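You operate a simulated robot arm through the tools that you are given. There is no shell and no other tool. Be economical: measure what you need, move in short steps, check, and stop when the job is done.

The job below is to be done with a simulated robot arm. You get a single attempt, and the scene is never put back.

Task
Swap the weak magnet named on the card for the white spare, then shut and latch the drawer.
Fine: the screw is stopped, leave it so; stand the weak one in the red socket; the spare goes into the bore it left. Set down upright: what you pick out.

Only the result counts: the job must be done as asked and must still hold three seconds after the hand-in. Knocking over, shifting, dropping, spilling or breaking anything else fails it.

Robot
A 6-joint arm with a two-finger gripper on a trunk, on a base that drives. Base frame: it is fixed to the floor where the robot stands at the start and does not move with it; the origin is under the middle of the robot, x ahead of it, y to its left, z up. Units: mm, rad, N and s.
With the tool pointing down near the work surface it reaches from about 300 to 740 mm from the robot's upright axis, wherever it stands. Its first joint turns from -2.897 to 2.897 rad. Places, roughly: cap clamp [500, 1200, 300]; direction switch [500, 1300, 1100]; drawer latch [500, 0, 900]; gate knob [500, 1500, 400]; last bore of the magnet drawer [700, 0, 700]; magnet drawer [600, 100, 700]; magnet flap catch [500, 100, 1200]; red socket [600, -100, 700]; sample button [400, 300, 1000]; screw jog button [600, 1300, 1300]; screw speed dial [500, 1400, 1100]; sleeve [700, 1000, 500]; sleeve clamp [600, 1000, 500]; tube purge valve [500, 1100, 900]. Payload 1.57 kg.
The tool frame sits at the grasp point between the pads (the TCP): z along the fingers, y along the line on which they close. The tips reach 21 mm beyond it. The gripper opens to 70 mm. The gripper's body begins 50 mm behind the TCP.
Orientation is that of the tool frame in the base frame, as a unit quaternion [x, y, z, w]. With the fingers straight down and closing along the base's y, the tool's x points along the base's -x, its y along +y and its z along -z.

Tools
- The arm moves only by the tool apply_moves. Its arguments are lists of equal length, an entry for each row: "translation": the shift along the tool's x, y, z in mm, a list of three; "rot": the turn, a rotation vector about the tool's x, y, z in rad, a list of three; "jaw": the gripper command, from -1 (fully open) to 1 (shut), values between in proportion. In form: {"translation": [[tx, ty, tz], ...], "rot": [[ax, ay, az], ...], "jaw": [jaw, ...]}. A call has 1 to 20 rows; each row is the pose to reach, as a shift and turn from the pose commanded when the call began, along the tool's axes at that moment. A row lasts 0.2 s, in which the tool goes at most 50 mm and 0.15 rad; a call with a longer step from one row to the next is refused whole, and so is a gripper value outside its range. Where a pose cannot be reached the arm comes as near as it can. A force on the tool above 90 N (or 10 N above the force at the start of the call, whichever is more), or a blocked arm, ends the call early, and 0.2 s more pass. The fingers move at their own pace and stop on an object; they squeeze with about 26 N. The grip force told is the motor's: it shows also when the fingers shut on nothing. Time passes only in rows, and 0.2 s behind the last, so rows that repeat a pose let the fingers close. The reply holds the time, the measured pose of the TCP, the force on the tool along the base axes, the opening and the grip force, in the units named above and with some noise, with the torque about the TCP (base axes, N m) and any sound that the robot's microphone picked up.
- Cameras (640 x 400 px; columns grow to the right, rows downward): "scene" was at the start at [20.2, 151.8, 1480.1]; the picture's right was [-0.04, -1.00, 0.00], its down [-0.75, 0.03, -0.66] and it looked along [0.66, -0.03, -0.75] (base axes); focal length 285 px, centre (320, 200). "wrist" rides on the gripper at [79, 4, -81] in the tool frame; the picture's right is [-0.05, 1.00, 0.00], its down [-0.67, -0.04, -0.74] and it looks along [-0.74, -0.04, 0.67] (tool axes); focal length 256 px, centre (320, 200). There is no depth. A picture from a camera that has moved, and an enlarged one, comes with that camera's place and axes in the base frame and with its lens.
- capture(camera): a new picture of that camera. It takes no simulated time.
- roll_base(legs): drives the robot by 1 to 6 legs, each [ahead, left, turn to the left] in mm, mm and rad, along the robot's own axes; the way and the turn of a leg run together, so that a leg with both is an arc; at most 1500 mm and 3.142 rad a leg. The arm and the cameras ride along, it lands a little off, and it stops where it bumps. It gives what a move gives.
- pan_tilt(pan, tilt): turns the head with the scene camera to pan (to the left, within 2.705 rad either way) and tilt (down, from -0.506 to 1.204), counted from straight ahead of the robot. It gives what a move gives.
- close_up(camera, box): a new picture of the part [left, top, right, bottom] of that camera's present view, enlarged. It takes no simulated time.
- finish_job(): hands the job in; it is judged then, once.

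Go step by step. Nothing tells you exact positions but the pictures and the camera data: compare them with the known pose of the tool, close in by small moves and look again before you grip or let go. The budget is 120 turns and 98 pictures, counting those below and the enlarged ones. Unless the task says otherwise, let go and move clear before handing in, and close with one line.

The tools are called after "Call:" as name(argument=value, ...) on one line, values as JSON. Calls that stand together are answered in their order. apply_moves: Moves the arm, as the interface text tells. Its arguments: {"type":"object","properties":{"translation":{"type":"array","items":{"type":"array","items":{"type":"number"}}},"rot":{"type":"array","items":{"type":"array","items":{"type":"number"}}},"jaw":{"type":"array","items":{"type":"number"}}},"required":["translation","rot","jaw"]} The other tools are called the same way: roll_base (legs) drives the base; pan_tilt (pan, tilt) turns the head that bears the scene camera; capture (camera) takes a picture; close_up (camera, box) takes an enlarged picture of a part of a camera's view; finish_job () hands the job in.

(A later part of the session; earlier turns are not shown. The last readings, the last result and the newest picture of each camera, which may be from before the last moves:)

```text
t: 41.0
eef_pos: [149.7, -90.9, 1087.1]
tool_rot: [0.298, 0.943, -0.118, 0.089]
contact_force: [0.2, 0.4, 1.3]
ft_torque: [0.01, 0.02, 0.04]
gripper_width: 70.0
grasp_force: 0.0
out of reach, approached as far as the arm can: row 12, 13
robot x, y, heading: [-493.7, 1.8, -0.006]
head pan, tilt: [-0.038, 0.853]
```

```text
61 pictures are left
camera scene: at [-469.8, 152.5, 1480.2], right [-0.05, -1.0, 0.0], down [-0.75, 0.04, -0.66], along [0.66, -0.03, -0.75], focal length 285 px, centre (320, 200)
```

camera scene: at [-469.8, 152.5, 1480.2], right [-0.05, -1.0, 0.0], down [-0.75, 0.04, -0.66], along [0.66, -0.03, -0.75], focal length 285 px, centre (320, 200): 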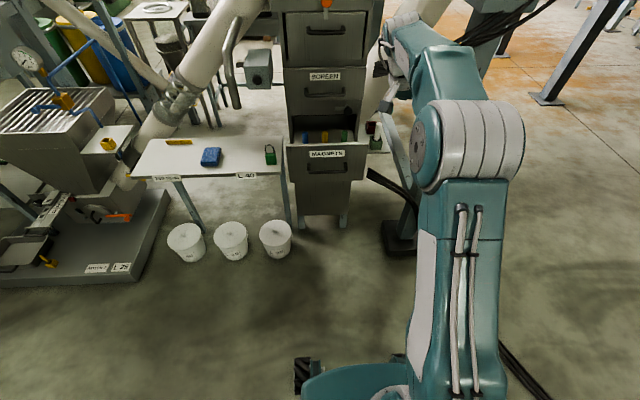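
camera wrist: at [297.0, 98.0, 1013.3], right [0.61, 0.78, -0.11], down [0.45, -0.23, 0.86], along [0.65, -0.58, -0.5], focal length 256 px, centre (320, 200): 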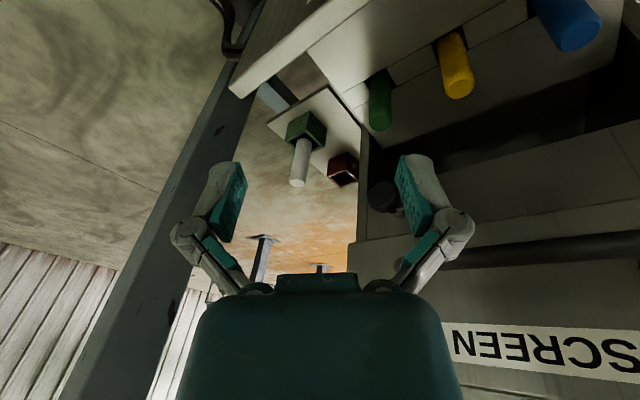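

Call:
apply_moves(translation=[[-13, -18, -2], [-26, -35, -7], [-39, -52, -15], [-51, -67, -26], [-63, -80, -40], [-73, -91, -56], [-82, -100, -75], [-89, -107, -95], [-94, -111, -116], [-98, -113, -138]], rot=[[0.12, -0.087, -0.015], [0.241, -0.174, -0.029], [0.362, -0.262, -0.044], [0.483, -0.349, -0.058], [0.604, -0.437, -0.073], [0.725, -0.524, -0.087], [0.846, -0.611, -0.102], [0.966, -0.699, -0.116], [1.087, -0.786, -0.131], [1.207, -0.874, -0.145]], jaw=[-1, -1, -1, -1, -1, -1, -1, -1, -1, -1])

Call:
apply_moves(translation=[[-13, -18, -2], [-26, -35, -7], [-39, -52, -15], [-51, -67, -26], [-63, -80, -40], [-73, -91, -56], [-82, -100, -75], [-89, -107, -95], [-94, -111, -116]], rot=[[0.12, -0.087, -0.015], [0.241, -0.174, -0.029], [0.362, -0.262, -0.044], [0.483, -0.349, -0.058], [0.604, -0.437, -0.073], [0.725, -0.524, -0.087], [0.846, -0.611, -0.102], [0.966, -0.699, -0.116], [1.087, -0.786, -0.131]], jaw=[-1, -1, -1, -1, -1, -1, -1, -1, -1])

Call:
capture(camera="scene")

```text
t: 43.2
eef_pos: [148.0, -195.5, 1261.2]
tool_rot: [-0.157, -0.609, 0.73, -0.269]
contact_force: [-0.5, 0.3, 0.0]
ft_torque: [0.01, -0.02, -0.03]
gripper_width: 69.9
grasp_force: 0.0
robot x, y, heading: [-493.4, -1.8, -0.007]
head pan, tilt: [-0.038, 0.853]
```

```text
t: 45.2
eef_pos: [146.5, -52.4, 1377.6]
tool_rot: [0.044, -0.02, 0.95, -0.308]
contact_force: [-0.5, 0.4, 0.6]
ft_torque: [0.02, 0.0, -0.02]
gripper_width: 69.6
grasp_force: 0.1
robot x, y, heading: [-494.9, -0.8, -0.004]
head pan, tilt: [-0.038, 0.853]
```

```text
60 pictures are left
camera scene: at [-469.9, 152.5, 1480.2], right [-0.05, -1.0, 0.0], down [-0.75, 0.04, -0.66], along [0.66, -0.03, -0.75], focal length 285 px, centre (320, 200)
```

scene: 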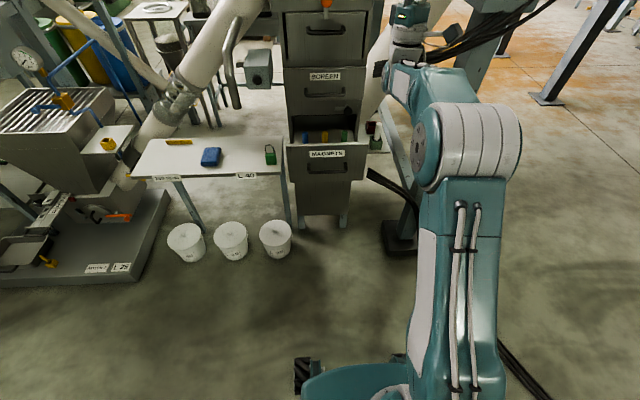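

The tool now points up. I'll pitch it through the forearm direction to down, which should leave the joint in its comfortable range.

Call:
apply_moves(translation=[[-20, 9, -2], [-40, 18, -7], [-59, 27, -15], [-77, 35, -26], [-93, 42, -40], [-107, 49, -57], [-118, 54, -75], [-127, 58, -96], [-133, 61, -117], [-136, 62, -139], [-136, 62, -162], [-133, 60, -184], [-127, 58, -205], [-118, 54, -226], [-106, 48, -244], [-92, 42, -261], [-76, 35, -274], [-58, 26, -286], [-39, 18, -294], [-19, 9, -298]], rot=[[-0.062, -0.136, -0.004], [-0.124, -0.272, -0.009], [-0.186, -0.409, -0.013], [-0.248, -0.545, -0.018], [-0.31, -0.681, -0.022], [-0.372, -0.817, -0.027], [-0.434, -0.953, -0.031], [-0.496, -1.09, -0.036], [-0.558, -1.226, -0.04], [-0.62, -1.362, -0.045], [-0.681, -1.498, -0.049], [-0.743, -1.634, -0.054], [-0.805, -1.771, -0.058], [-0.867, -1.907, -0.063], [-0.929, -2.043, -0.067], [-0.991, -2.179, -0.072], [-1.053, -2.315, -0.076], [-1.115, -2.452, -0.081], [-1.177, -2.588, -0.085], [-1.239, -2.724, -0.09]], jaw=[-1, -1, -1, -1, -1, -1, -1, -1, -1, -1, -1, -1, -1, -1, -1, -1, -1, -1, -1, -1])

Call:
capture(camera="scene")

```text
t: 49.4
eef_pos: [116.6, -56.0, 1055.2]
tool_rot: [0.984, -0.108, 0.056, -0.127]
contact_force: [0.8, 0.3, -0.5]
ft_torque: [0.01, 0.01, -0.01]
gripper_width: 69.8
grasp_force: 0.1
out of reach, approached as far as the arm can: row 16, 17, 18, 19, 20
robot x, y, heading: [-493.1, 1.7, -0.009]
head pan, tilt: [-0.038, 0.853]
```

```text
59 pictures are left
camera scene: at [-470.0, 152.4, 1480.2], right [-0.05, -1.0, 0.0], down [-0.75, 0.04, -0.66], along [0.66, -0.03, -0.75], focal length 285 px, centre (320, 200)
```

scene: 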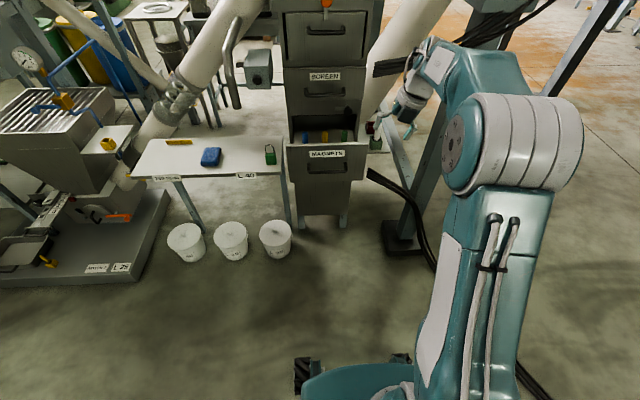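

Call:
apply_moves(translation=[[0, 0, 0], [0, 0, 0]], rot=[[0, 0, 0.14], [0, 0, 0.28]], jaw=[-1, -1])

Call:
apply_moves(translation=[[0, 0, 0], [0, 0, 0]], rot=[[0, 0, -0.14], [0, 0, -0.28]], jaw=[-1, -1])

Call:
apply_moves(translation=[[0, 0, 0], [0, 0, 0]], rot=[[0, 0, -0.14], [0, 0, -0.28]], jaw=[-1, -1])

```text
t: 50.0
eef_pos: [117.5, -54.9, 1055.6]
tool_rot: [0.96, -0.245, 0.038, -0.133]
contact_force: [-0.2, 1.0, 1.2]
ft_torque: [0.02, -0.04, 0.0]
gripper_width: 69.9
grasp_force: 0.0
robot x, y, heading: [-492.6, 2.4, -0.006]
head pan, tilt: [-0.038, 0.853]
```

```text
t: 50.6
eef_pos: [118.3, -54.0, 1054.6]
tool_rot: [0.984, -0.107, 0.057, -0.128]
contact_force: [0.5, -0.3, -0.6]
ft_torque: [0.0, 0.0, 0.01]
gripper_width: 70.2
grasp_force: 0.0
robot x, y, heading: [-491.6, 1.8, -0.006]
head pan, tilt: [-0.038, 0.853]
```

```text
t: 51.2
eef_pos: [117.9, -54.9, 1055.0]
tool_rot: [0.99, 0.031, 0.073, -0.118]
contact_force: [1.0, 0.2, 0.4]
ft_torque: [-0.01, 0.0, -0.01]
gripper_width: 69.7
grasp_force: 0.1
robot x, y, heading: [-489.2, 4.4, -0.006]
head pan, tilt: [-0.038, 0.853]
```

Call:
apply_moves(translation=[[10, 1, 1], [20, 2, 3], [30, 2, 4], [40, 3, 6], [50, 4, 7], [60, 5, 8], [70, 6, 10], [80, 6, 11], [90, 7, 13], [99, 8, 14], [99, 8, 14]], rot=[[-0.023, 0.141, -0.013], [-0.046, 0.283, -0.027], [-0.069, 0.424, -0.04], [-0.092, 0.566, -0.053], [-0.115, 0.707, -0.066], [-0.137, 0.849, -0.08], [-0.16, 0.99, -0.093], [-0.183, 1.132, -0.106], [-0.206, 1.273, -0.12], [-0.229, 1.415, -0.133], [-0.229, 1.415, -0.133]], jaw=[-1, -1, -1, -1, -1, -1, -1, -1, -1, -1, -1])

Call:
capture(camera="scene")

```text
t: 53.6
eef_pos: [219.3, -58.6, 1056.8]
tool_rot: [0.707, 0.0, 0.707, -0.005]
contact_force: [-0.3, 0.2, -0.5]
ft_torque: [0.01, -0.03, 0.03]
gripper_width: 70.0
grasp_force: 0.1
out of reach, approached as far as the arm can: row 10, 11
robot x, y, heading: [-493.8, 3.4, -0.006]
head pan, tilt: [-0.038, 0.853]
```

```text
58 pictures are left
camera scene: at [-470.0, 152.3, 1480.2], right [-0.05, -1.0, 0.0], down [-0.75, 0.04, -0.66], along [0.66, -0.03, -0.75], focal length 285 px, centre (320, 200)
```

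scene: 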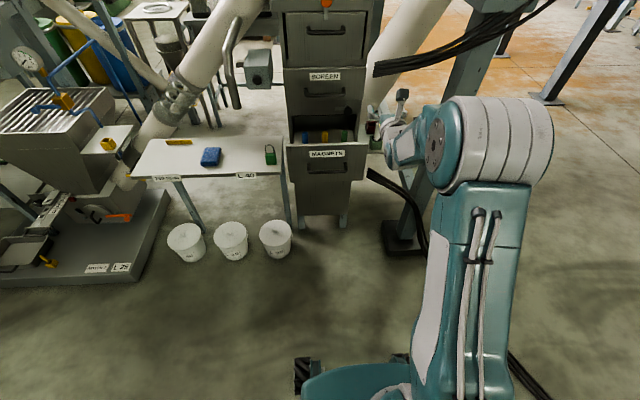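

Call:
apply_moves(translation=[[-40, -18, -10], [-80, -37, -20], [-120, -55, -30], [-160, -74, -40], [-200, -92, -50], [-240, -110, -60], [-280, -129, -70], [-319, -147, -80]], rot=[[0, 0, 0], [0, 0, 0], [0, 0, 0], [0, 0, 0], [0, 0, 0], [0, 0, 0], [0, 0, 0], [0, 0, 0]], jaw=[-1, -1, -1, -1, -1, -1, -1, -1])

Call:
capture(camera="scene")

```text
t: 55.4
eef_pos: [107.1, 79.5, 728.3]
tool_rot: [0.704, -0.046, 0.707, -0.047]
contact_force: [-0.8, 0.1, 0.1]
ft_torque: [0.03, 0.06, -0.02]
gripper_width: 70.2
grasp_force: 0.1
out of reach, approached as far as the arm can: row 1, 2, 3, 4, 5, 6, 7, 8
robot x, y, heading: [-495.0, 2.6, -0.011]
head pan, tilt: [-0.038, 0.853]
```

```text
57 pictures are left
camera scene: at [-469.9, 154.9, 1479.9], right [-0.05, -1.0, 0.0], down [-0.75, 0.03, -0.66], along [0.66, -0.03, -0.75], focal length 285 px, centre (320, 200)
```

scene: 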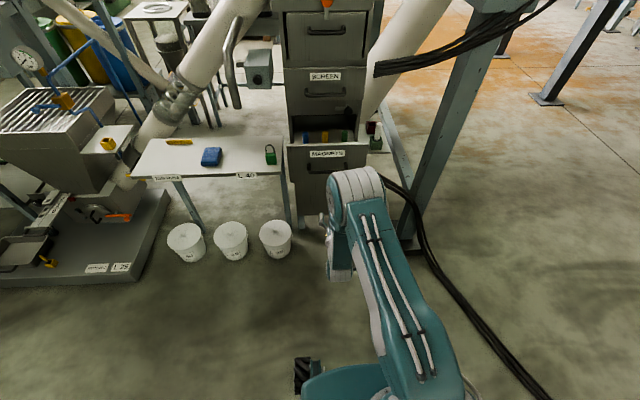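

The arm is in the same shape as at the handle. I'll roll the tool half a turn back to the original roll, with the camera below.

Call:
apply_moves(translation=[[0, 0, 0], [0, 0, 0], [0, 0, 0], [0, 0, 0], [0, 0, 0], [0, 0, 0], [0, 0, 0], [0, 0, 0], [0, 0, 0], [0, 0, 0], [0, 0, 0], [0, 0, 0], [0, 0, 0], [0, 0, 0], [0, 0, 0], [0, 0, 0], [0, 0, 0], [0, 0, 0], [0, 0, 0], [0, 0, 0]], rot=[[0, 0, 0.149], [0, 0, 0.298], [0, 0, 0.447], [0, 0, 0.596], [0, 0, 0.745], [0, 0, 0.894], [0, 0, 1.043], [0, 0, 1.192], [0, 0, 1.341], [0, 0, 1.49], [0, 0, 1.639], [0, 0, 1.788], [0, 0, 1.937], [0, 0, 2.086], [0, 0, 2.235], [0, 0, 2.384], [0, 0, 2.533], [0, 0, 2.682], [0, 0, 2.831], [0, 0, 2.98]], jaw=[-1, -1, -1, -1, -1, -1, -1, -1, -1, -1, -1, -1, -1, -1, -1, -1, -1, -1, -1, -1])

```text
t: 59.6
eef_pos: [109.6, 78.3, 729.1]
tool_rot: [-0.011, 0.706, -0.009, 0.708]
contact_force: [0.1, -0.1, 0.0]
ft_torque: [-0.01, -0.02, -0.03]
gripper_width: 70.1
grasp_force: 0.0
robot x, y, heading: [-495.9, 2.0, -0.012]
head pan, tilt: [-0.038, 0.853]
```

Call:
apply_moves(translation=[[-23, -14, -26], [-45, -27, -52], [-68, -41, -78], [-91, -55, -104], [-113, -68, -130], [-136, -82, -150]], rot=[[0, 0, 0], [0, 0, 0], [0, 0, 0], [0, 0, 0], [0, 0, 0], [0, 0, 0]], jaw=[-1, -1, -1, -1, -1, -1])

Call:
capture(camera="scene")

```text
t: 61.0
eef_pos: [-40.1, 0.4, 870.3]
tool_rot: [-0.012, 0.706, -0.009, 0.708]
contact_force: [-0.2, 0.0, -0.3]
ft_torque: [0.0, -0.01, 0.01]
gripper_width: 70.0
grasp_force: 0.0
robot x, y, heading: [-492.4, 1.4, -0.01]
head pan, tilt: [-0.038, 0.853]
```

```text
56 pictures are left
camera scene: at [-470.7, 152.1, 1480.2], right [-0.05, -1.0, 0.0], down [-0.75, 0.04, -0.66], along [0.66, -0.03, -0.75], focal length 285 px, centre (320, 200)
```

scene: 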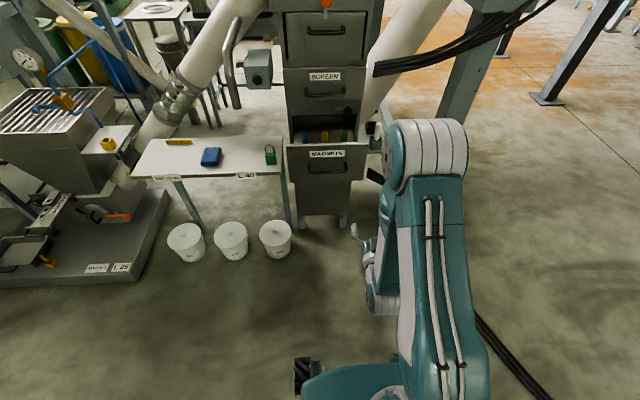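

Call:
apply_moves(translation=[[-2, 0, -2], [-7, 0, -10], [-12, 0, -18], [-17, 0, -26], [-22, 0, -34], [-27, 0, -42], [-32, 0, -50], [-37, 0, -58], [-42, 0, -66], [-47, 0, -74], [-52, 0, -82], [-55, 0, -90]], rot=[[0, 0.1, 0], [0, 0.24, 0], [0, 0.38, 0], [0, 0.52, 0], [0, 0.66, 0], [0, 0.8, 0], [0, 0.94, 0], [0, 1.08, 0], [0, 1.22, 0], [0, 1.36, 0], [0, 1.5, 0], [0, 1.571, 0]], jaw=[-1, -1, -1, -1, -1, -1, -1, -1, -1, -1, -1, -1])

Call:
capture(camera="scene")

```text
t: 63.6
eef_pos: [-129.9, 2.9, 922.1]
tool_rot: [-0.001, 1.0, -0.014, 0.0]
contact_force: [0.0, 1.3, 0.1]
ft_torque: [-0.01, 0.01, -0.03]
gripper_width: 70.4
grasp_force: 0.1
out of reach, approached as far as the arm can: row 1, 2, 3, 4, 5, 6, 7, 8
robot x, y, heading: [-494.4, 1.3, -0.007]
head pan, tilt: [-0.038, 0.853]
```

```text
55 pictures are left
camera scene: at [-471.1, 152.8, 1480.2], right [-0.05, -1.0, 0.0], down [-0.75, 0.04, -0.66], along [0.66, -0.03, -0.75], focal length 285 px, centre (320, 200)
```

scene: 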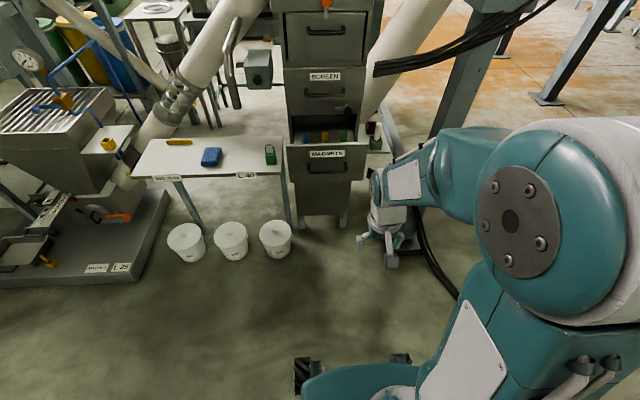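

The tool points straight down again. I'll drive forward to where I can reach the magnets.

Call:
roll_base(legs=[[320, 0, 0.007]])

Call:
apply_moves(translation=[[-20, 0, -40], [-60, 10, -60], [-100, 20, -60], [-130, 25, -60]], rot=[[0, 0, 0], [0, 0, 0], [0, 0, 0], [0, 0, 0]], jaw=[-1, -1, -1, -1])

Call:
capture(camera="wrist")

Call:
close_up(camera="scene", box=[270, 110, 430, 250])

```text
t: 65.8
eef_pos: [193.7, 5.2, 921.7]
tool_rot: [-0.005, 1.0, -0.014, 0.001]
contact_force: [0.4, -0.7, 0.2]
ft_torque: [0.0, 0.0, 0.02]
gripper_width: 70.0
grasp_force: 0.1
robot x, y, heading: [-165.7, 1.3, -0.003]
head pan, tilt: [-0.038, 0.853]
```

```text
t: 66.8
eef_pos: [324.7, 34.7, 982.5]
tool_rot: [-0.005, 1.0, -0.016, 0.001]
contact_force: [0.0, 0.5, 0.2]
ft_torque: [0.03, 0.0, 0.02]
gripper_width: 70.0
grasp_force: 0.0
robot x, y, heading: [-170.2, -0.4, -0.005]
head pan, tilt: [-0.038, 0.853]
```

```text
54 pictures are left
camera wrist: at [244.4, 39.4, 1061.8], right [0.04, 1.0, -0.03], down [0.66, -0.01, 0.75], along [0.75, -0.05, -0.66], focal length 256 px, centre (320, 200)
```

wrist: 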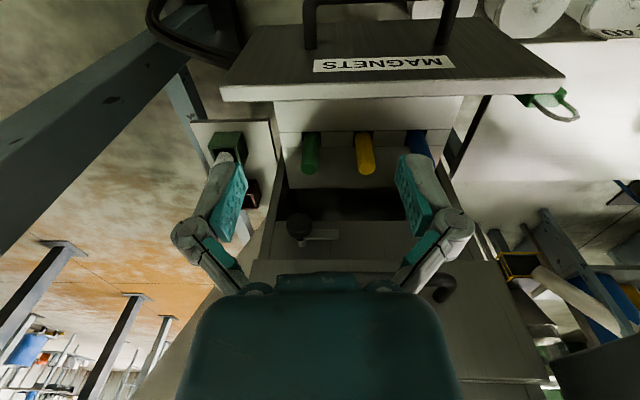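

```text
2.86 times, centred on (350, 180) of scene
camera zoom: at [-148.3, 151.8, 1480.1], right [-0.04, -1.0, 0.0], down [-0.75, 0.03, -0.66], along [0.66, -0.03, -0.75], focal length 814 px, centre (234, 257)
```

zoom: 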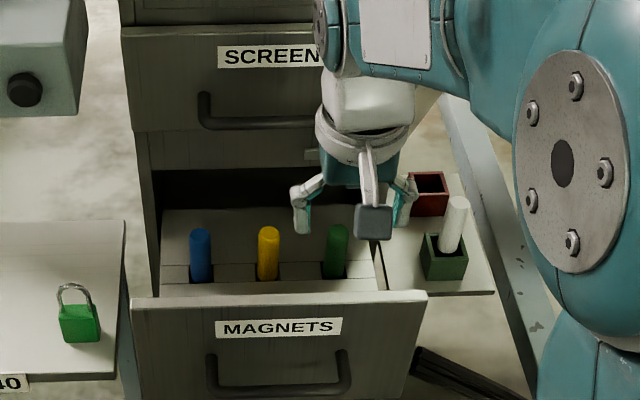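

The magnets are still too deep under the cabinet for a vertical grasp, so the drawer has to come out further. I'll yaw the fingers 90° and grip the drawer's front panel by its top edge, at about x 346 and z 855.

Call:
apply_moves(translation=[[0, 5, 0], [-2, 10, 0], [-4, 15, 0], [-6, 20, 0], [-8, 25, 0], [-10, 30, 0], [-12, 35, 0], [-14, 40, 0], [-16, 45, 0], [-18, 50, 0], [-21, 53, 0], [-21, 53, 40], [-21, 53, 70]], rot=[[0, 0, 0.14], [0, 0, 0.28], [0, 0, 0.42], [0, 0, 0.56], [0, 0, 0.7], [0, 0, 0.84], [0, 0, 0.98], [0, 0, 1.12], [0, 0, 1.26], [0, 0, 1.4], [0, 0, 1.54], [0, 0, 1.566], [0, 0, 1.566]], jaw=[-1, -1, -1, -1, -1, -1, -1, -1, -1, -1, -1, -1, -1])

Call:
capture(camera="wrist")

```text
t: 69.6
eef_pos: [343.4, 82.5, 911.6]
tool_rot: [0.702, 0.712, -0.009, 0.011]
contact_force: [-0.3, 0.1, -0.4]
ft_torque: [-0.02, 0.01, 0.01]
gripper_width: 70.1
grasp_force: 0.2
robot x, y, heading: [-171.2, -0.1, -0.001]
head pan, tilt: [-0.038, 0.853]
```

```text
52 pictures are left
camera wrist: at [345.7, 164.3, 989.7], right [1.0, -0.04, 0.01], down [-0.03, -0.64, 0.76], along [-0.03, -0.76, -0.64], focal length 256 px, centre (320, 200)
```

wrist: 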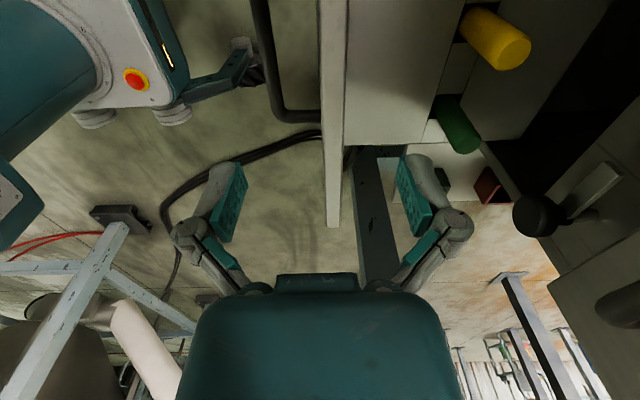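

The view from the side puts the green magnet's top near [478, 10, 795]. I'll grip the panel and pull about 110 mm more.

Call:
apply_moves(translation=[[0, 5, 30], [0, 5, 63], [0, 5, 63], [0, 5, 63], [0, 5, 63], [0, -5, 63], [0, -20, 63]], rot=[[0, 0, 0], [0, 0, 0], [0, 0, 0], [0, 0, 0], [0, 0, 0], [0, 0, 0], [0, 0, 0]], jaw=[-1, -1, 0, 1, 1, 1, 1])

Call:
capture(camera="wrist")

```text
t: 71.2
eef_pos: [323.3, 80.6, 848.6]
tool_rot: [0.702, 0.712, -0.008, 0.013]
contact_force: [1.7, 2.8, 27.9]
ft_torque: [0.38, -0.01, -0.53]
gripper_width: 16.2
grasp_force: 31.7
robot x, y, heading: [-170.3, 0.4, -0.002]
head pan, tilt: [-0.038, 0.853]
```

```text
51 pictures are left
camera wrist: at [326.1, 161.5, 927.0], right [1.0, -0.04, 0.01], down [-0.03, -0.64, 0.76], along [-0.02, -0.76, -0.65], focal length 256 px, centre (320, 200)
```

wrist: 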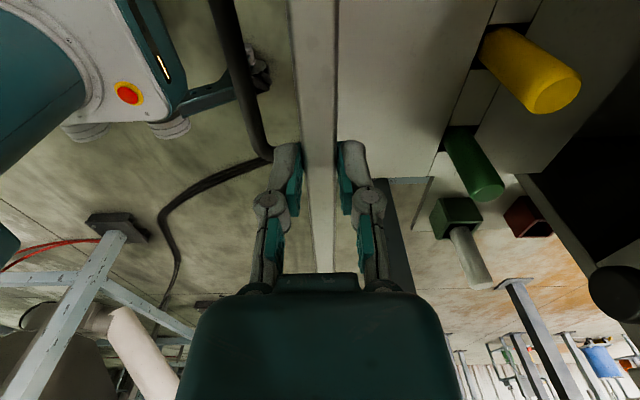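

Call:
apply_moves(translation=[[0, -18, -1], [0, -36, -1], [0, -54, -1], [0, -72, -1], [0, -90, -1], [0, -108, -1]], rot=[[0, 0, 0], [0, 0, 0], [0, 0, 0], [0, 0, 0], [0, 0, 0], [0, 0, 0]], jaw=[1, 1, 1, 1, 1, 1])

Call:
capture(camera="wrist")

```text
t: 72.2
eef_pos: [271.4, 81.5, 851.9]
tool_rot: [0.702, 0.712, 0.009, 0.025]
contact_force: [55.9, -1.3, -28.4]
ft_torque: [0.11, -0.59, -0.47]
gripper_width: 16.3
grasp_force: 31.9
robot x, y, heading: [-168.1, 1.2, 0.003]
head pan, tilt: [-0.038, 0.853]
stopped in row 5: the force on the tool passed its limit at 94 N (the readings are from after the stop); the commanded pose is now the measured one
```

```text
50 pictures are left
camera wrist: at [270.4, 160.8, 931.2], right [1.0, -0.04, 0.05], down [-0.06, -0.65, 0.76], along [0.0, -0.76, -0.65], focal length 256 px, centre (320, 200)
```

wrist: 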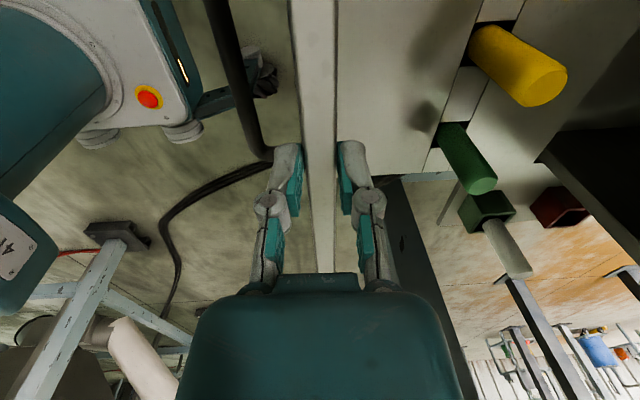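

The drawer has reached its stop at about 270 mm open. I'll release, rise, and go above the green magnet.

Call:
apply_moves(translation=[[0, 0, 0], [0, 0, 0], [0, 0, -40], [0, 0, -80], [-25, 40, -100], [-50, 80, -100], [-72, 125, -100]], rot=[[0, 0, 0], [0, 0, 0], [0, 0, 0], [0, 0, 0], [0, 0, 0], [0, 0, 0], [0, 0, 0]], jaw=[-0.5, -1, -1, -1, -1, -1, -1])

Call:
capture(camera="wrist")

Call:
close_up(camera="scene", box=[270, 110, 430, 250])

```text
refused: row 5 steps farther than a row can; nothing moved
```

```text
49 pictures are left
camera wrist: at [270.4, 160.8, 931.2], right [1.0, -0.04, 0.05], down [-0.06, -0.65, 0.76], along [0.0, -0.76, -0.65], focal length 256 px, centre (320, 200)
```

wrist: 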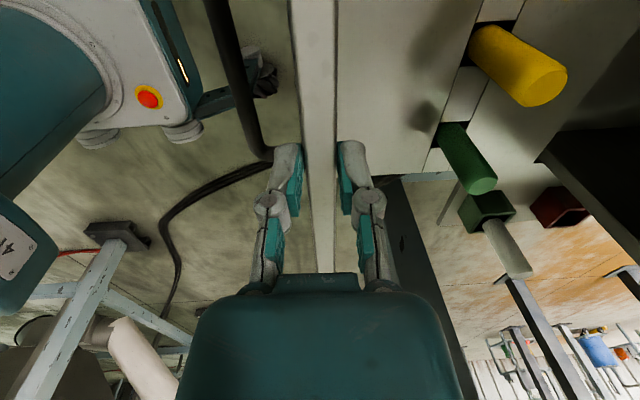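

```text
2.86 times, centred on (350, 180) of scene
camera zoom: at [-141.4, 151.8, 1479.9], right [-0.04, -1.0, 0.0], down [-0.76, 0.03, -0.65], along [0.65, -0.03, -0.76], focal length 814 px, centre (234, 257)
```

zoom: 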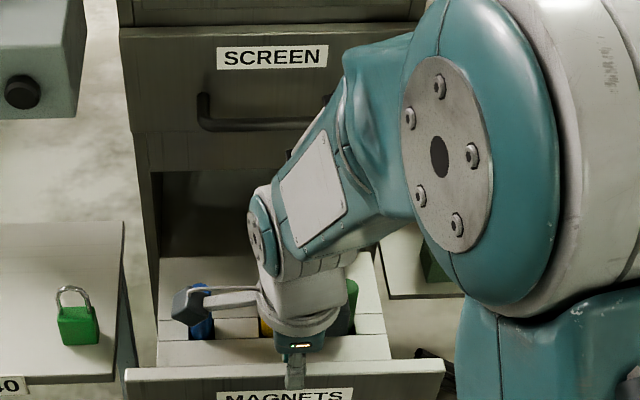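

Call:
apply_moves(translation=[[0, 0, 0], [0, 0, 0], [0, 0, -40], [0, 0, -70], [-20, 30, -80], [-40, 65, -80], [-60, 100, -80], [-72, 125, -80], [-72, 125, -80]], rot=[[0, 0, 0], [0, 0, 0], [0.048, 0.023, 0], [0.048, 0.023, 0], [0.048, 0.023, 0], [0.048, 0.023, 0], [0.048, 0.023, 0], [0.048, 0.023, 0], [0.048, 0.023, 0]], jaw=[-0.5, -1, -1, -1, -1, -1, -1, -1, -1])

Call:
capture(camera="wrist")

Call:
close_up(camera="scene", box=[270, 110, 430, 250])

```text
t: 74.2
eef_pos: [385.2, 11.6, 936.6]
tool_rot: [0.702, 0.712, -0.007, -0.006]
contact_force: [0.0, 1.0, 0.0]
ft_torque: [-0.01, -0.01, 0.01]
gripper_width: 69.9
grasp_force: 0.0
robot x, y, heading: [-165.2, 1.5, -0.0]
head pan, tilt: [-0.038, 0.853]
```

```text
47 pictures are left
camera wrist: at [389.9, 89.9, 1017.5], right [1.0, -0.04, -0.02], down [-0.01, -0.66, 0.75], along [-0.04, -0.75, -0.66], focal length 256 px, centre (320, 200)
```

wrist: 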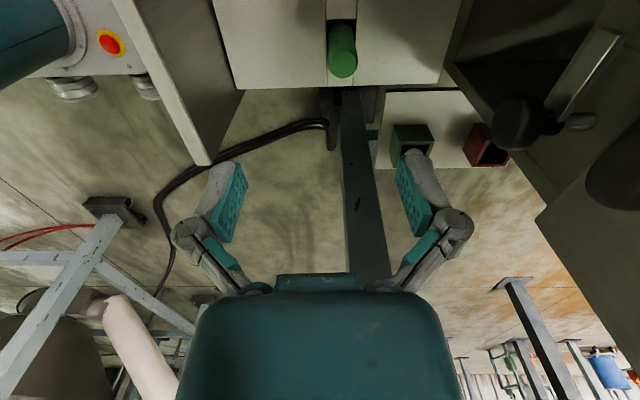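

```text
2.86 times, centred on (350, 180) of scene
camera zoom: at [-146.6, 151.0, 1480.2], right [-0.04, -1.0, 0.0], down [-0.75, 0.03, -0.66], along [0.66, -0.03, -0.75], focal length 814 px, centre (234, 257)
```

zoom: 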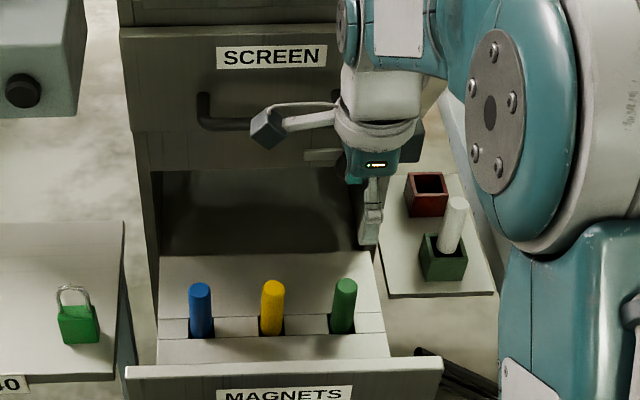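

The green magnet's top is at [402, 6, 798] from both cameras, with a diameter of about 25 mm. I'll line up and descend most of the way.

Call:
apply_moves(translation=[[-5, 16.5, 0], [-5, 16.5, 40], [-5, 16.5, 80], [-5, 16.5, 90], [-5, 16.5, 90]], rot=[[-0.018, 0, 0], [-0.018, 0, 0], [-0.018, 0, 0], [-0.018, 0, 0], [-0.018, 0, 0]], jaw=[-1, -1, -1, -1, -1])

Call:
capture(camera="wrist")

```text
t: 75.4
eef_pos: [399.9, 7.7, 848.3]
tool_rot: [0.703, 0.712, 0.0, 0.001]
contact_force: [0.6, 0.2, 0.4]
ft_torque: [0.0, 0.03, 0.0]
gripper_width: 69.9
grasp_force: 0.1
robot x, y, heading: [-167.7, -1.8, -0.006]
head pan, tilt: [-0.038, 0.853]
```

```text
45 pictures are left
camera wrist: at [403.8, 85.6, 928.5], right [1.0, -0.04, 0.0], down [-0.03, -0.67, 0.75], along [-0.03, -0.75, -0.67], focal length 256 px, centre (320, 200)
```

wrist: 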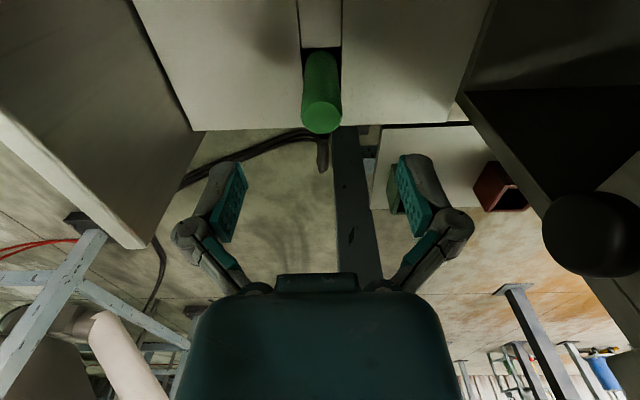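

Call:
apply_moves(translation=[[1, 2, 35], [1, 2, 75], [1, 2, 75], [1, 2, 75], [1, 2, 75], [1, 2, 75]], rot=[[0, 0, 0], [0, 0, 0], [0, 0, 0], [0, 0, 0], [0, 0, 0], [0, 0, 0]], jaw=[-1, -1, -0.3, 0.3, 1, 1])

Call:
capture(camera="wrist")

```text
t: 76.8
eef_pos: [402.9, 7.8, 771.6]
tool_rot: [0.701, 0.713, -0.001, 0.001]
contact_force: [-0.2, -0.2, 1.1]
ft_torque: [0.0, -0.03, -0.01]
gripper_width: 24.3
grasp_force: 25.8
robot x, y, heading: [-166.0, -3.9, 0.001]
head pan, tilt: [-0.038, 0.853]
```

```text
44 pictures are left
camera wrist: at [405.9, 87.0, 852.3], right [1.0, -0.04, 0.0], down [-0.03, -0.67, 0.75], along [-0.03, -0.75, -0.67], focal length 256 px, centre (320, 200)
```

wrist: 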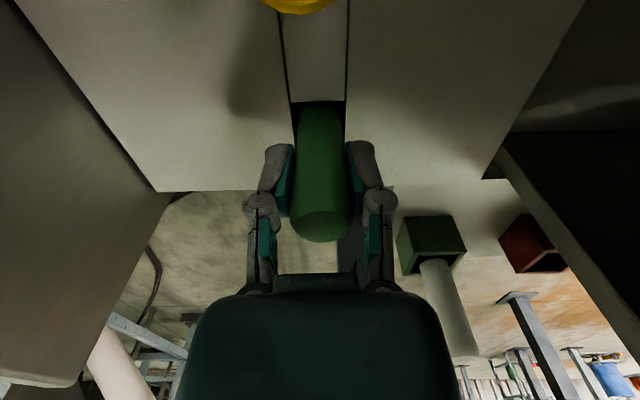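

Call:
apply_moves(translation=[[0, 0, -10], [0, 0, -20], [0, 0, -40], [0, 0, -65], [0, 0, -90], [0, 0, -120], [0, 0, -150], [0, 0, -180]], rot=[[0, 0, 0], [0, 0, 0], [0, 0, 0], [0, 0, 0], [0, 0, 0], [0, 0, 0], [0, 0, 0], [0, 0, 0]], jaw=[1, 1, 1, 1, 1, 1, 1, 1])

Call:
capture(camera="scene")

Call:
capture(camera="wrist")

```text
t: 78.6
eef_pos: [403.4, 7.5, 951.5]
tool_rot: [0.702, 0.712, -0.001, 0.0]
contact_force: [0.1, -1.0, -3.1]
ft_torque: [0.0, -0.02, 0.01]
gripper_width: 24.4
grasp_force: 26.2
robot x, y, heading: [-168.0, 0.4, -0.003]
head pan, tilt: [-0.038, 0.853]
```

```text
43 pictures are left
camera scene: at [-146.4, 151.1, 1480.1], right [-0.04, -1.0, 0.0], down [-0.75, 0.03, -0.66], along [0.66, -0.03, -0.75], focal length 285 px, centre (320, 200)
```

scene: 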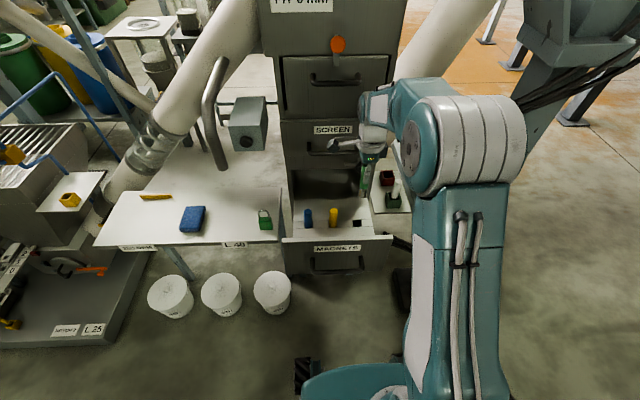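

```text
42 pictures are left
camera wrist: at [406.4, 86.1, 1031.7], right [1.0, -0.04, 0.0], down [-0.02, -0.67, 0.75], along [-0.03, -0.75, -0.67], focal length 256 px, centre (320, 200)
```

wrist: 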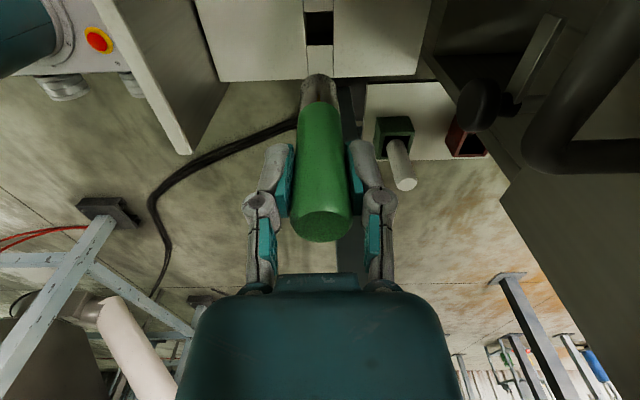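

The weak magnet is out and held upright. Next I'll measure the red socket and the spare.

Call:
close_up(camera="scene", box=[360, 155, 430, 220])

Call:
close_up(camera="wrist", box=[350, 70, 510, 200])

```text
6.15 times, centred on (395, 188) of scene
camera zoom: at [-146.4, 151.1, 1480.1], right [-0.04, -1.0, 0.0], down [-0.75, 0.03, -0.66], along [0.66, -0.03, -0.75], focal length 1754 px, centre (-142, 277)
```

zoom: 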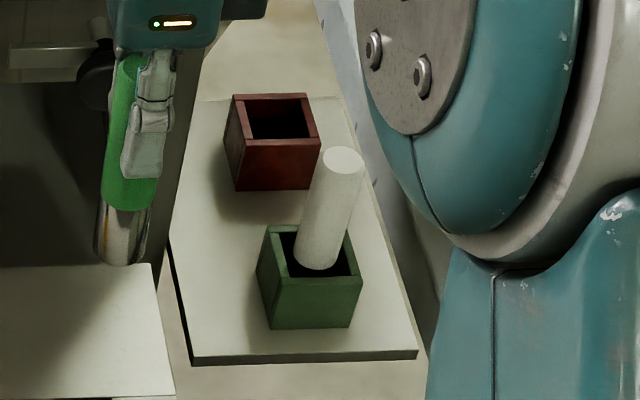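

```text
3.08 times, centred on (430, 135) of wrist
camera zoom: at [406.4, 86.1, 1031.7], right [1.0, -0.04, 0.0], down [-0.02, -0.67, 0.75], along [-0.03, -0.75, -0.67], focal length 788 px, centre (-18, 400)
```

zoom: 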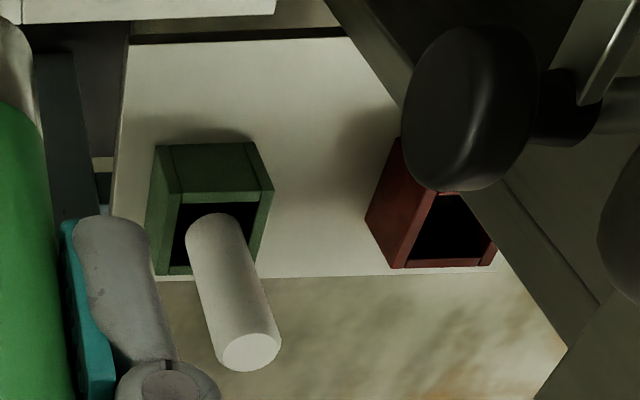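

The red socket's opening is near [617, -139, 747] and the spare's top near [502, -135, 819]. I'll move the held magnet clear to the right, turn the yaw back to 0 so the camera misses the cabinet, and then drive closer.

Call:
apply_moves(translation=[[-13, -2, 0], [-26, -4, 0], [-39, -6, 0], [-52, -8, 0], [-65, -10, 0], [-78, -12, 0], [-91, -14, 0], [-104, -16, 0], [-117, -18, 0], [-130, -20, 0], [-143, -23, 0], [-146, -23, 0]], rot=[[0, 0, -0.13], [0, 0, -0.27], [0, 0, -0.41], [0, 0, -0.55], [0, 0, -0.69], [0, 0, -0.83], [0, 0, -0.97], [0, 0, -1.11], [0, 0, -1.25], [0, 0, -1.39], [0, 0, -1.52], [0, 0, -1.556]], jaw=[1, 1, 1, 1, 1, 1, 1, 1, 1, 1, 1, 1])

Call:
roll_base(legs=[[110, 0, 0]])

Call:
capture(camera="wrist")

Call:
capture(camera="scene")

```text
t: 81.2
eef_pos: [382.4, -137.2, 952.6]
tool_rot: [0.0, 1.0, 0.0, -0.001]
contact_force: [0.1, -0.9, -2.9]
ft_torque: [-0.03, 0.01, -0.01]
gripper_width: 24.5
grasp_force: 26.3
robot x, y, heading: [-169.3, 0.6, -0.001]
head pan, tilt: [-0.038, 0.853]
```

```text
t: 82.4
eef_pos: [493.1, -139.4, 953.7]
tool_rot: [0.0, 1.0, -0.001, 0.0]
contact_force: [-0.5, -0.5, -3.0]
ft_torque: [0.02, -0.02, 0.02]
gripper_width: 24.8
grasp_force: 26.4
robot x, y, heading: [-56.0, -1.2, -0.002]
head pan, tilt: [-0.038, 0.853]
```

```text
39 pictures are left
camera wrist: at [414.4, -135.1, 1034.4], right [0.05, 1.0, 0.0], down [0.67, -0.04, 0.74], along [0.74, -0.04, -0.67], focal length 256 px, centre (320, 200)
```

wrist: 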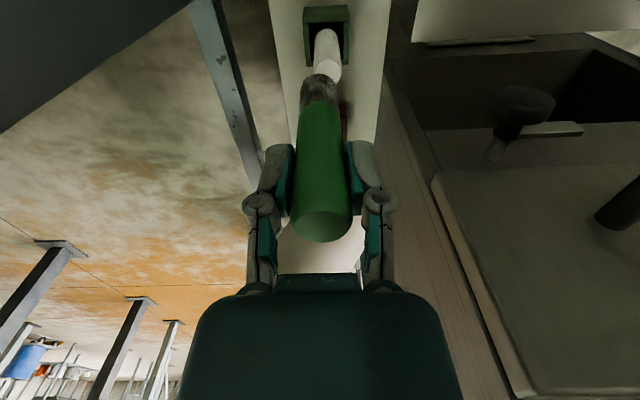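

```text
38 pictures are left
camera scene: at [-35.5, 150.3, 1480.2], right [-0.04, -1.0, 0.0], down [-0.75, 0.03, -0.66], along [0.66, -0.03, -0.75], focal length 285 px, centre (320, 200)
```

scene: 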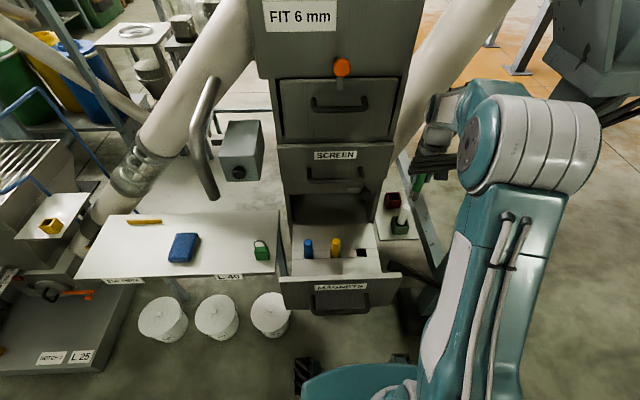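

Call:
close_up(camera="scene", box=[370, 80, 490, 245])

Call:
close_up(camera="scene", box=[365, 180, 435, 245])

```text
2.42 times, centred on (430, 162) of scene
camera zoom: at [-35.5, 150.3, 1480.2], right [-0.04, -1.0, 0.0], down [-0.75, 0.03, -0.66], along [0.66, -0.03, -0.75], focal length 691 px, centre (53, 291)
```

zoom: 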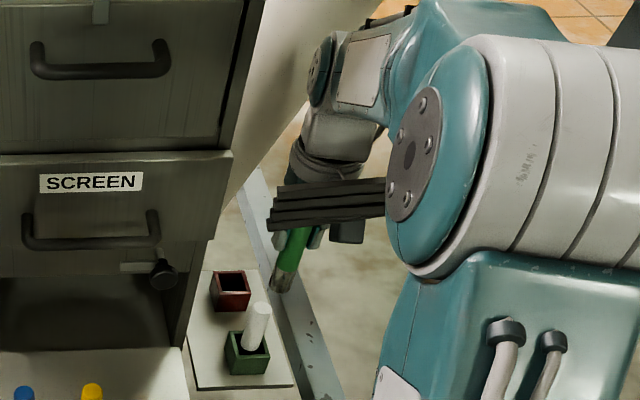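

```text
6.15 times, centred on (400, 212) of scene
camera zoom: at [-35.5, 150.3, 1480.2], right [-0.04, -1.0, 0.0], down [-0.75, 0.03, -0.66], along [0.66, -0.03, -0.75], focal length 1754 px, centre (-172, 123)
```

zoom: 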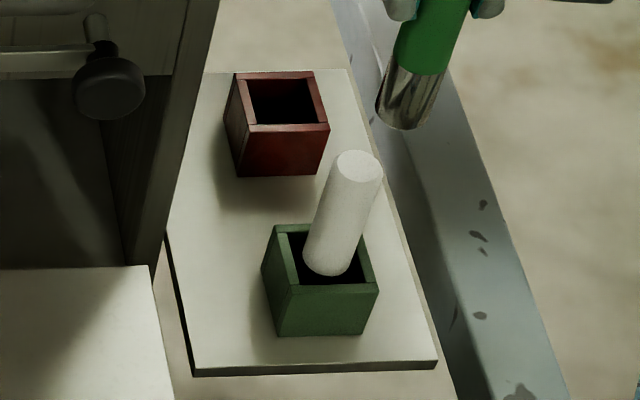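

The red socket's opening is about 35 mm for a 24 mm magnet. I'll move nearer and get a second angle on it.

Call:
apply_moves(translation=[[-40, -10, 0], [-70, -30, 0], [-70, -40, 0]], rot=[[0, 0, 0], [0, 0, 0], [0, 0, 0]], jaw=[1, 1, 1])

Call:
capture(camera="wrist")

```text
t: 83.2
eef_pos: [564.0, -179.8, 953.4]
tool_rot: [0.002, 1.0, -0.001, 0.001]
contact_force: [0.2, 0.3, -3.2]
ft_torque: [-0.01, 0.01, -0.02]
gripper_width: 24.1
grasp_force: 26.4
robot x, y, heading: [-57.1, -1.8, -0.002]
head pan, tilt: [-0.038, 0.853]
```

```text
35 pictures are left
camera wrist: at [483.6, -175.9, 1034.1], right [0.05, 1.0, 0.0], down [0.67, -0.04, 0.74], along [0.74, -0.04, -0.67], focal length 256 px, centre (320, 200)
```

wrist: 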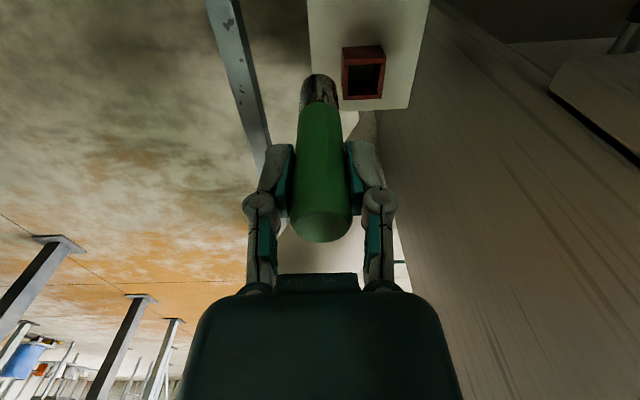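

Call:
close_up(camera="wrist", box=[290, 20, 430, 130])

```text
3.64 times, centred on (360, 75) of wrist
camera zoom: at [483.6, -175.9, 1034.1], right [0.05, 1.0, 0.0], down [0.67, -0.04, 0.74], along [0.74, -0.04, -0.67], focal length 931 px, centre (174, 654)
```

zoom: 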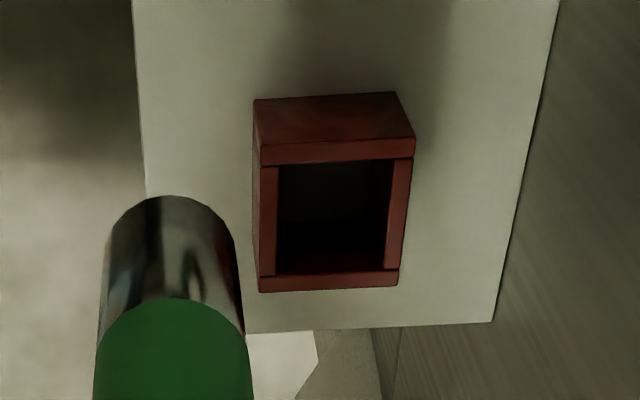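

Call:
apply_moves(translation=[[-20, 22, 0], [-37, 44, 0], [-37, 44, 40], [-37, 44, 70], [-37, 44, 70]], rot=[[0, 0, 0], [0, 0, 0], [0, 0, 0], [0, 0, 0], [0, 0, 0]], jaw=[1, 1, 1, 1, 1])

Call:
close_up(camera="scene", box=[360, 150, 440, 245])

Call:
close_up(camera="wrist", box=[250, 50, 410, 260])

```text
t: 84.4
eef_pos: [601.2, -132.3, 881.6]
tool_rot: [0.002, 1.0, -0.001, 0.0]
contact_force: [1.2, -0.2, -2.9]
ft_torque: [0.01, 0.0, 0.01]
gripper_width: 24.3
grasp_force: 25.8
robot x, y, heading: [-60.5, -3.0, -0.001]
head pan, tilt: [-0.038, 0.853]
```

```text
4.21 times, centred on (400, 198) of scene
camera zoom: at [-34.8, 149.9, 1480.2], right [-0.04, -1.0, 0.0], down [-0.75, 0.03, -0.66], along [0.66, -0.03, -0.75], focal length 1200 px, centre (-17, 210)
```

zoom: 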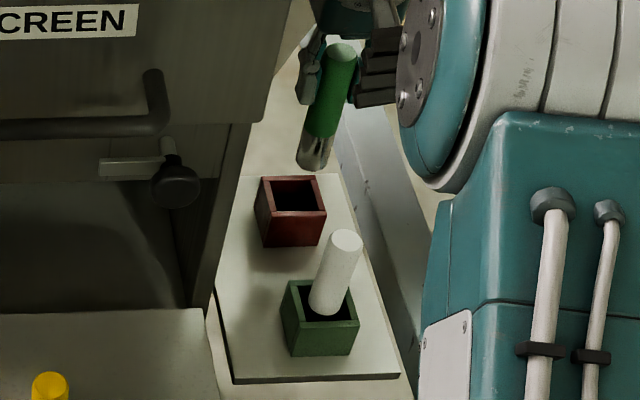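

```text
1.90 times, centred on (330, 155) of wrist
camera zoom: at [521.6, -129.3, 962.5], right [0.05, 1.0, 0.0], down [0.67, -0.04, 0.75], along [0.74, -0.04, -0.67], focal length 488 px, centre (301, 286)
```

zoom: 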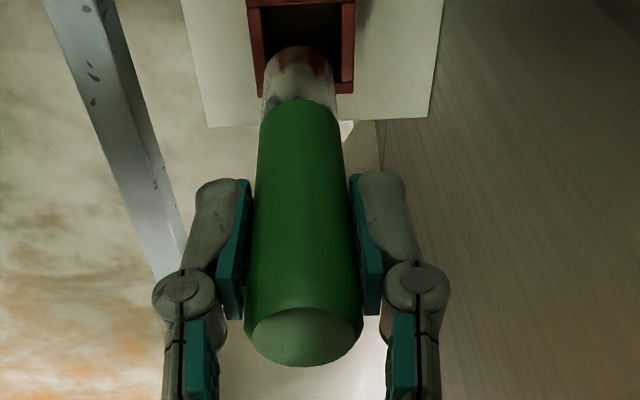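

Call:
apply_moves(translation=[[0, 1, 10], [0, 1, 20], [0, 1, 20]], rot=[[0, 0, 0], [0, 0, 0], [0, 0, 0]], jaw=[1, 1, 1])

Call:
close_up(camera="scene", box=[375, 160, 425, 215])

Call:
close_up(camera="wrist", box=[270, 30, 370, 130])

```text
t: 85.2
eef_pos: [599.8, -133.6, 860.8]
tool_rot: [0.001, 1.0, 0.0, -0.001]
contact_force: [0.0, 1.5, -4.1]
ft_torque: [0.0, -0.01, 0.01]
gripper_width: 24.3
grasp_force: 26.6
robot x, y, heading: [-55.0, 3.6, -0.002]
head pan, tilt: [-0.038, 0.853]
```

```text
7.27 times, centred on (400, 188) of scene
camera zoom: at [-34.9, 150.0, 1480.2], right [-0.04, -1.0, 0.0], down [-0.75, 0.03, -0.66], along [0.66, -0.03, -0.75], focal length 2072 px, centre (-262, 291)
```

zoom: 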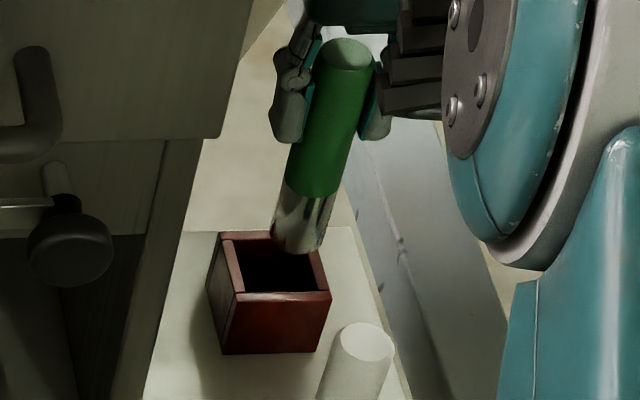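

```text
4.00 times, centred on (320, 80) of wrist
camera zoom: at [521.0, -129.5, 942.6], right [0.05, 1.0, 0.0], down [0.67, -0.04, 0.74], along [0.74, -0.04, -0.67], focal length 1024 px, centre (320, 680)
```

zoom: 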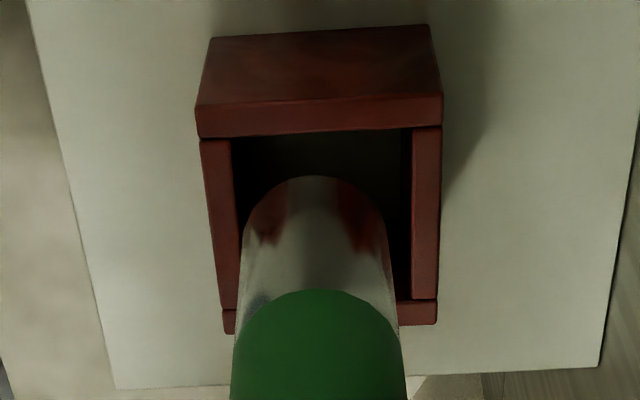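

Call:
apply_moves(translation=[[-5, 2, 5], [-5, 2, 15], [-5, 2, 15]], rot=[[0, 0, 0], [0, 0, 0], [0, 0, 0]], jaw=[1, 1, 1])

Call:
close_up(camera="scene", box=[375, 160, 425, 215])

Call:
close_up(camera="wrist", box=[270, 30, 370, 130])

```text
t: 86.0
eef_pos: [606.4, -132.5, 847.9]
tool_rot: [0.001, 1.0, -0.001, 0.001]
contact_force: [-0.2, -0.7, -2.9]
ft_torque: [-0.03, 0.01, -0.01]
gripper_width: 24.5
grasp_force: 25.8
robot x, y, heading: [-58.2, 3.4, 0.003]
head pan, tilt: [-0.038, 0.853]
```

```text
7.27 times, centred on (400, 188) of scene
camera zoom: at [-34.8, 150.1, 1480.2], right [-0.04, -1.0, 0.0], down [-0.75, 0.03, -0.66], along [0.66, -0.03, -0.75], focal length 2072 px, centre (-262, 291)
```

zoom: 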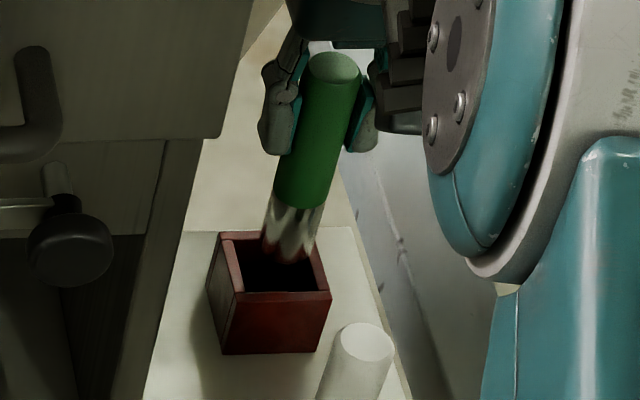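

```text
4.00 times, centred on (320, 80) of wrist
camera zoom: at [526.8, -128.2, 929.2], right [0.05, 1.0, 0.0], down [0.67, -0.04, 0.75], along [0.74, -0.04, -0.67], focal length 1024 px, centre (320, 680)
```

zoom: 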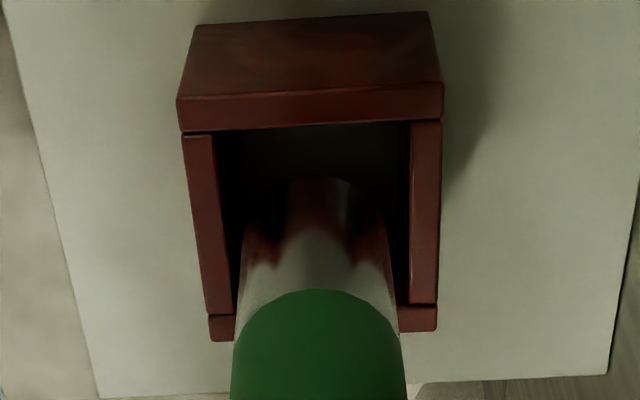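

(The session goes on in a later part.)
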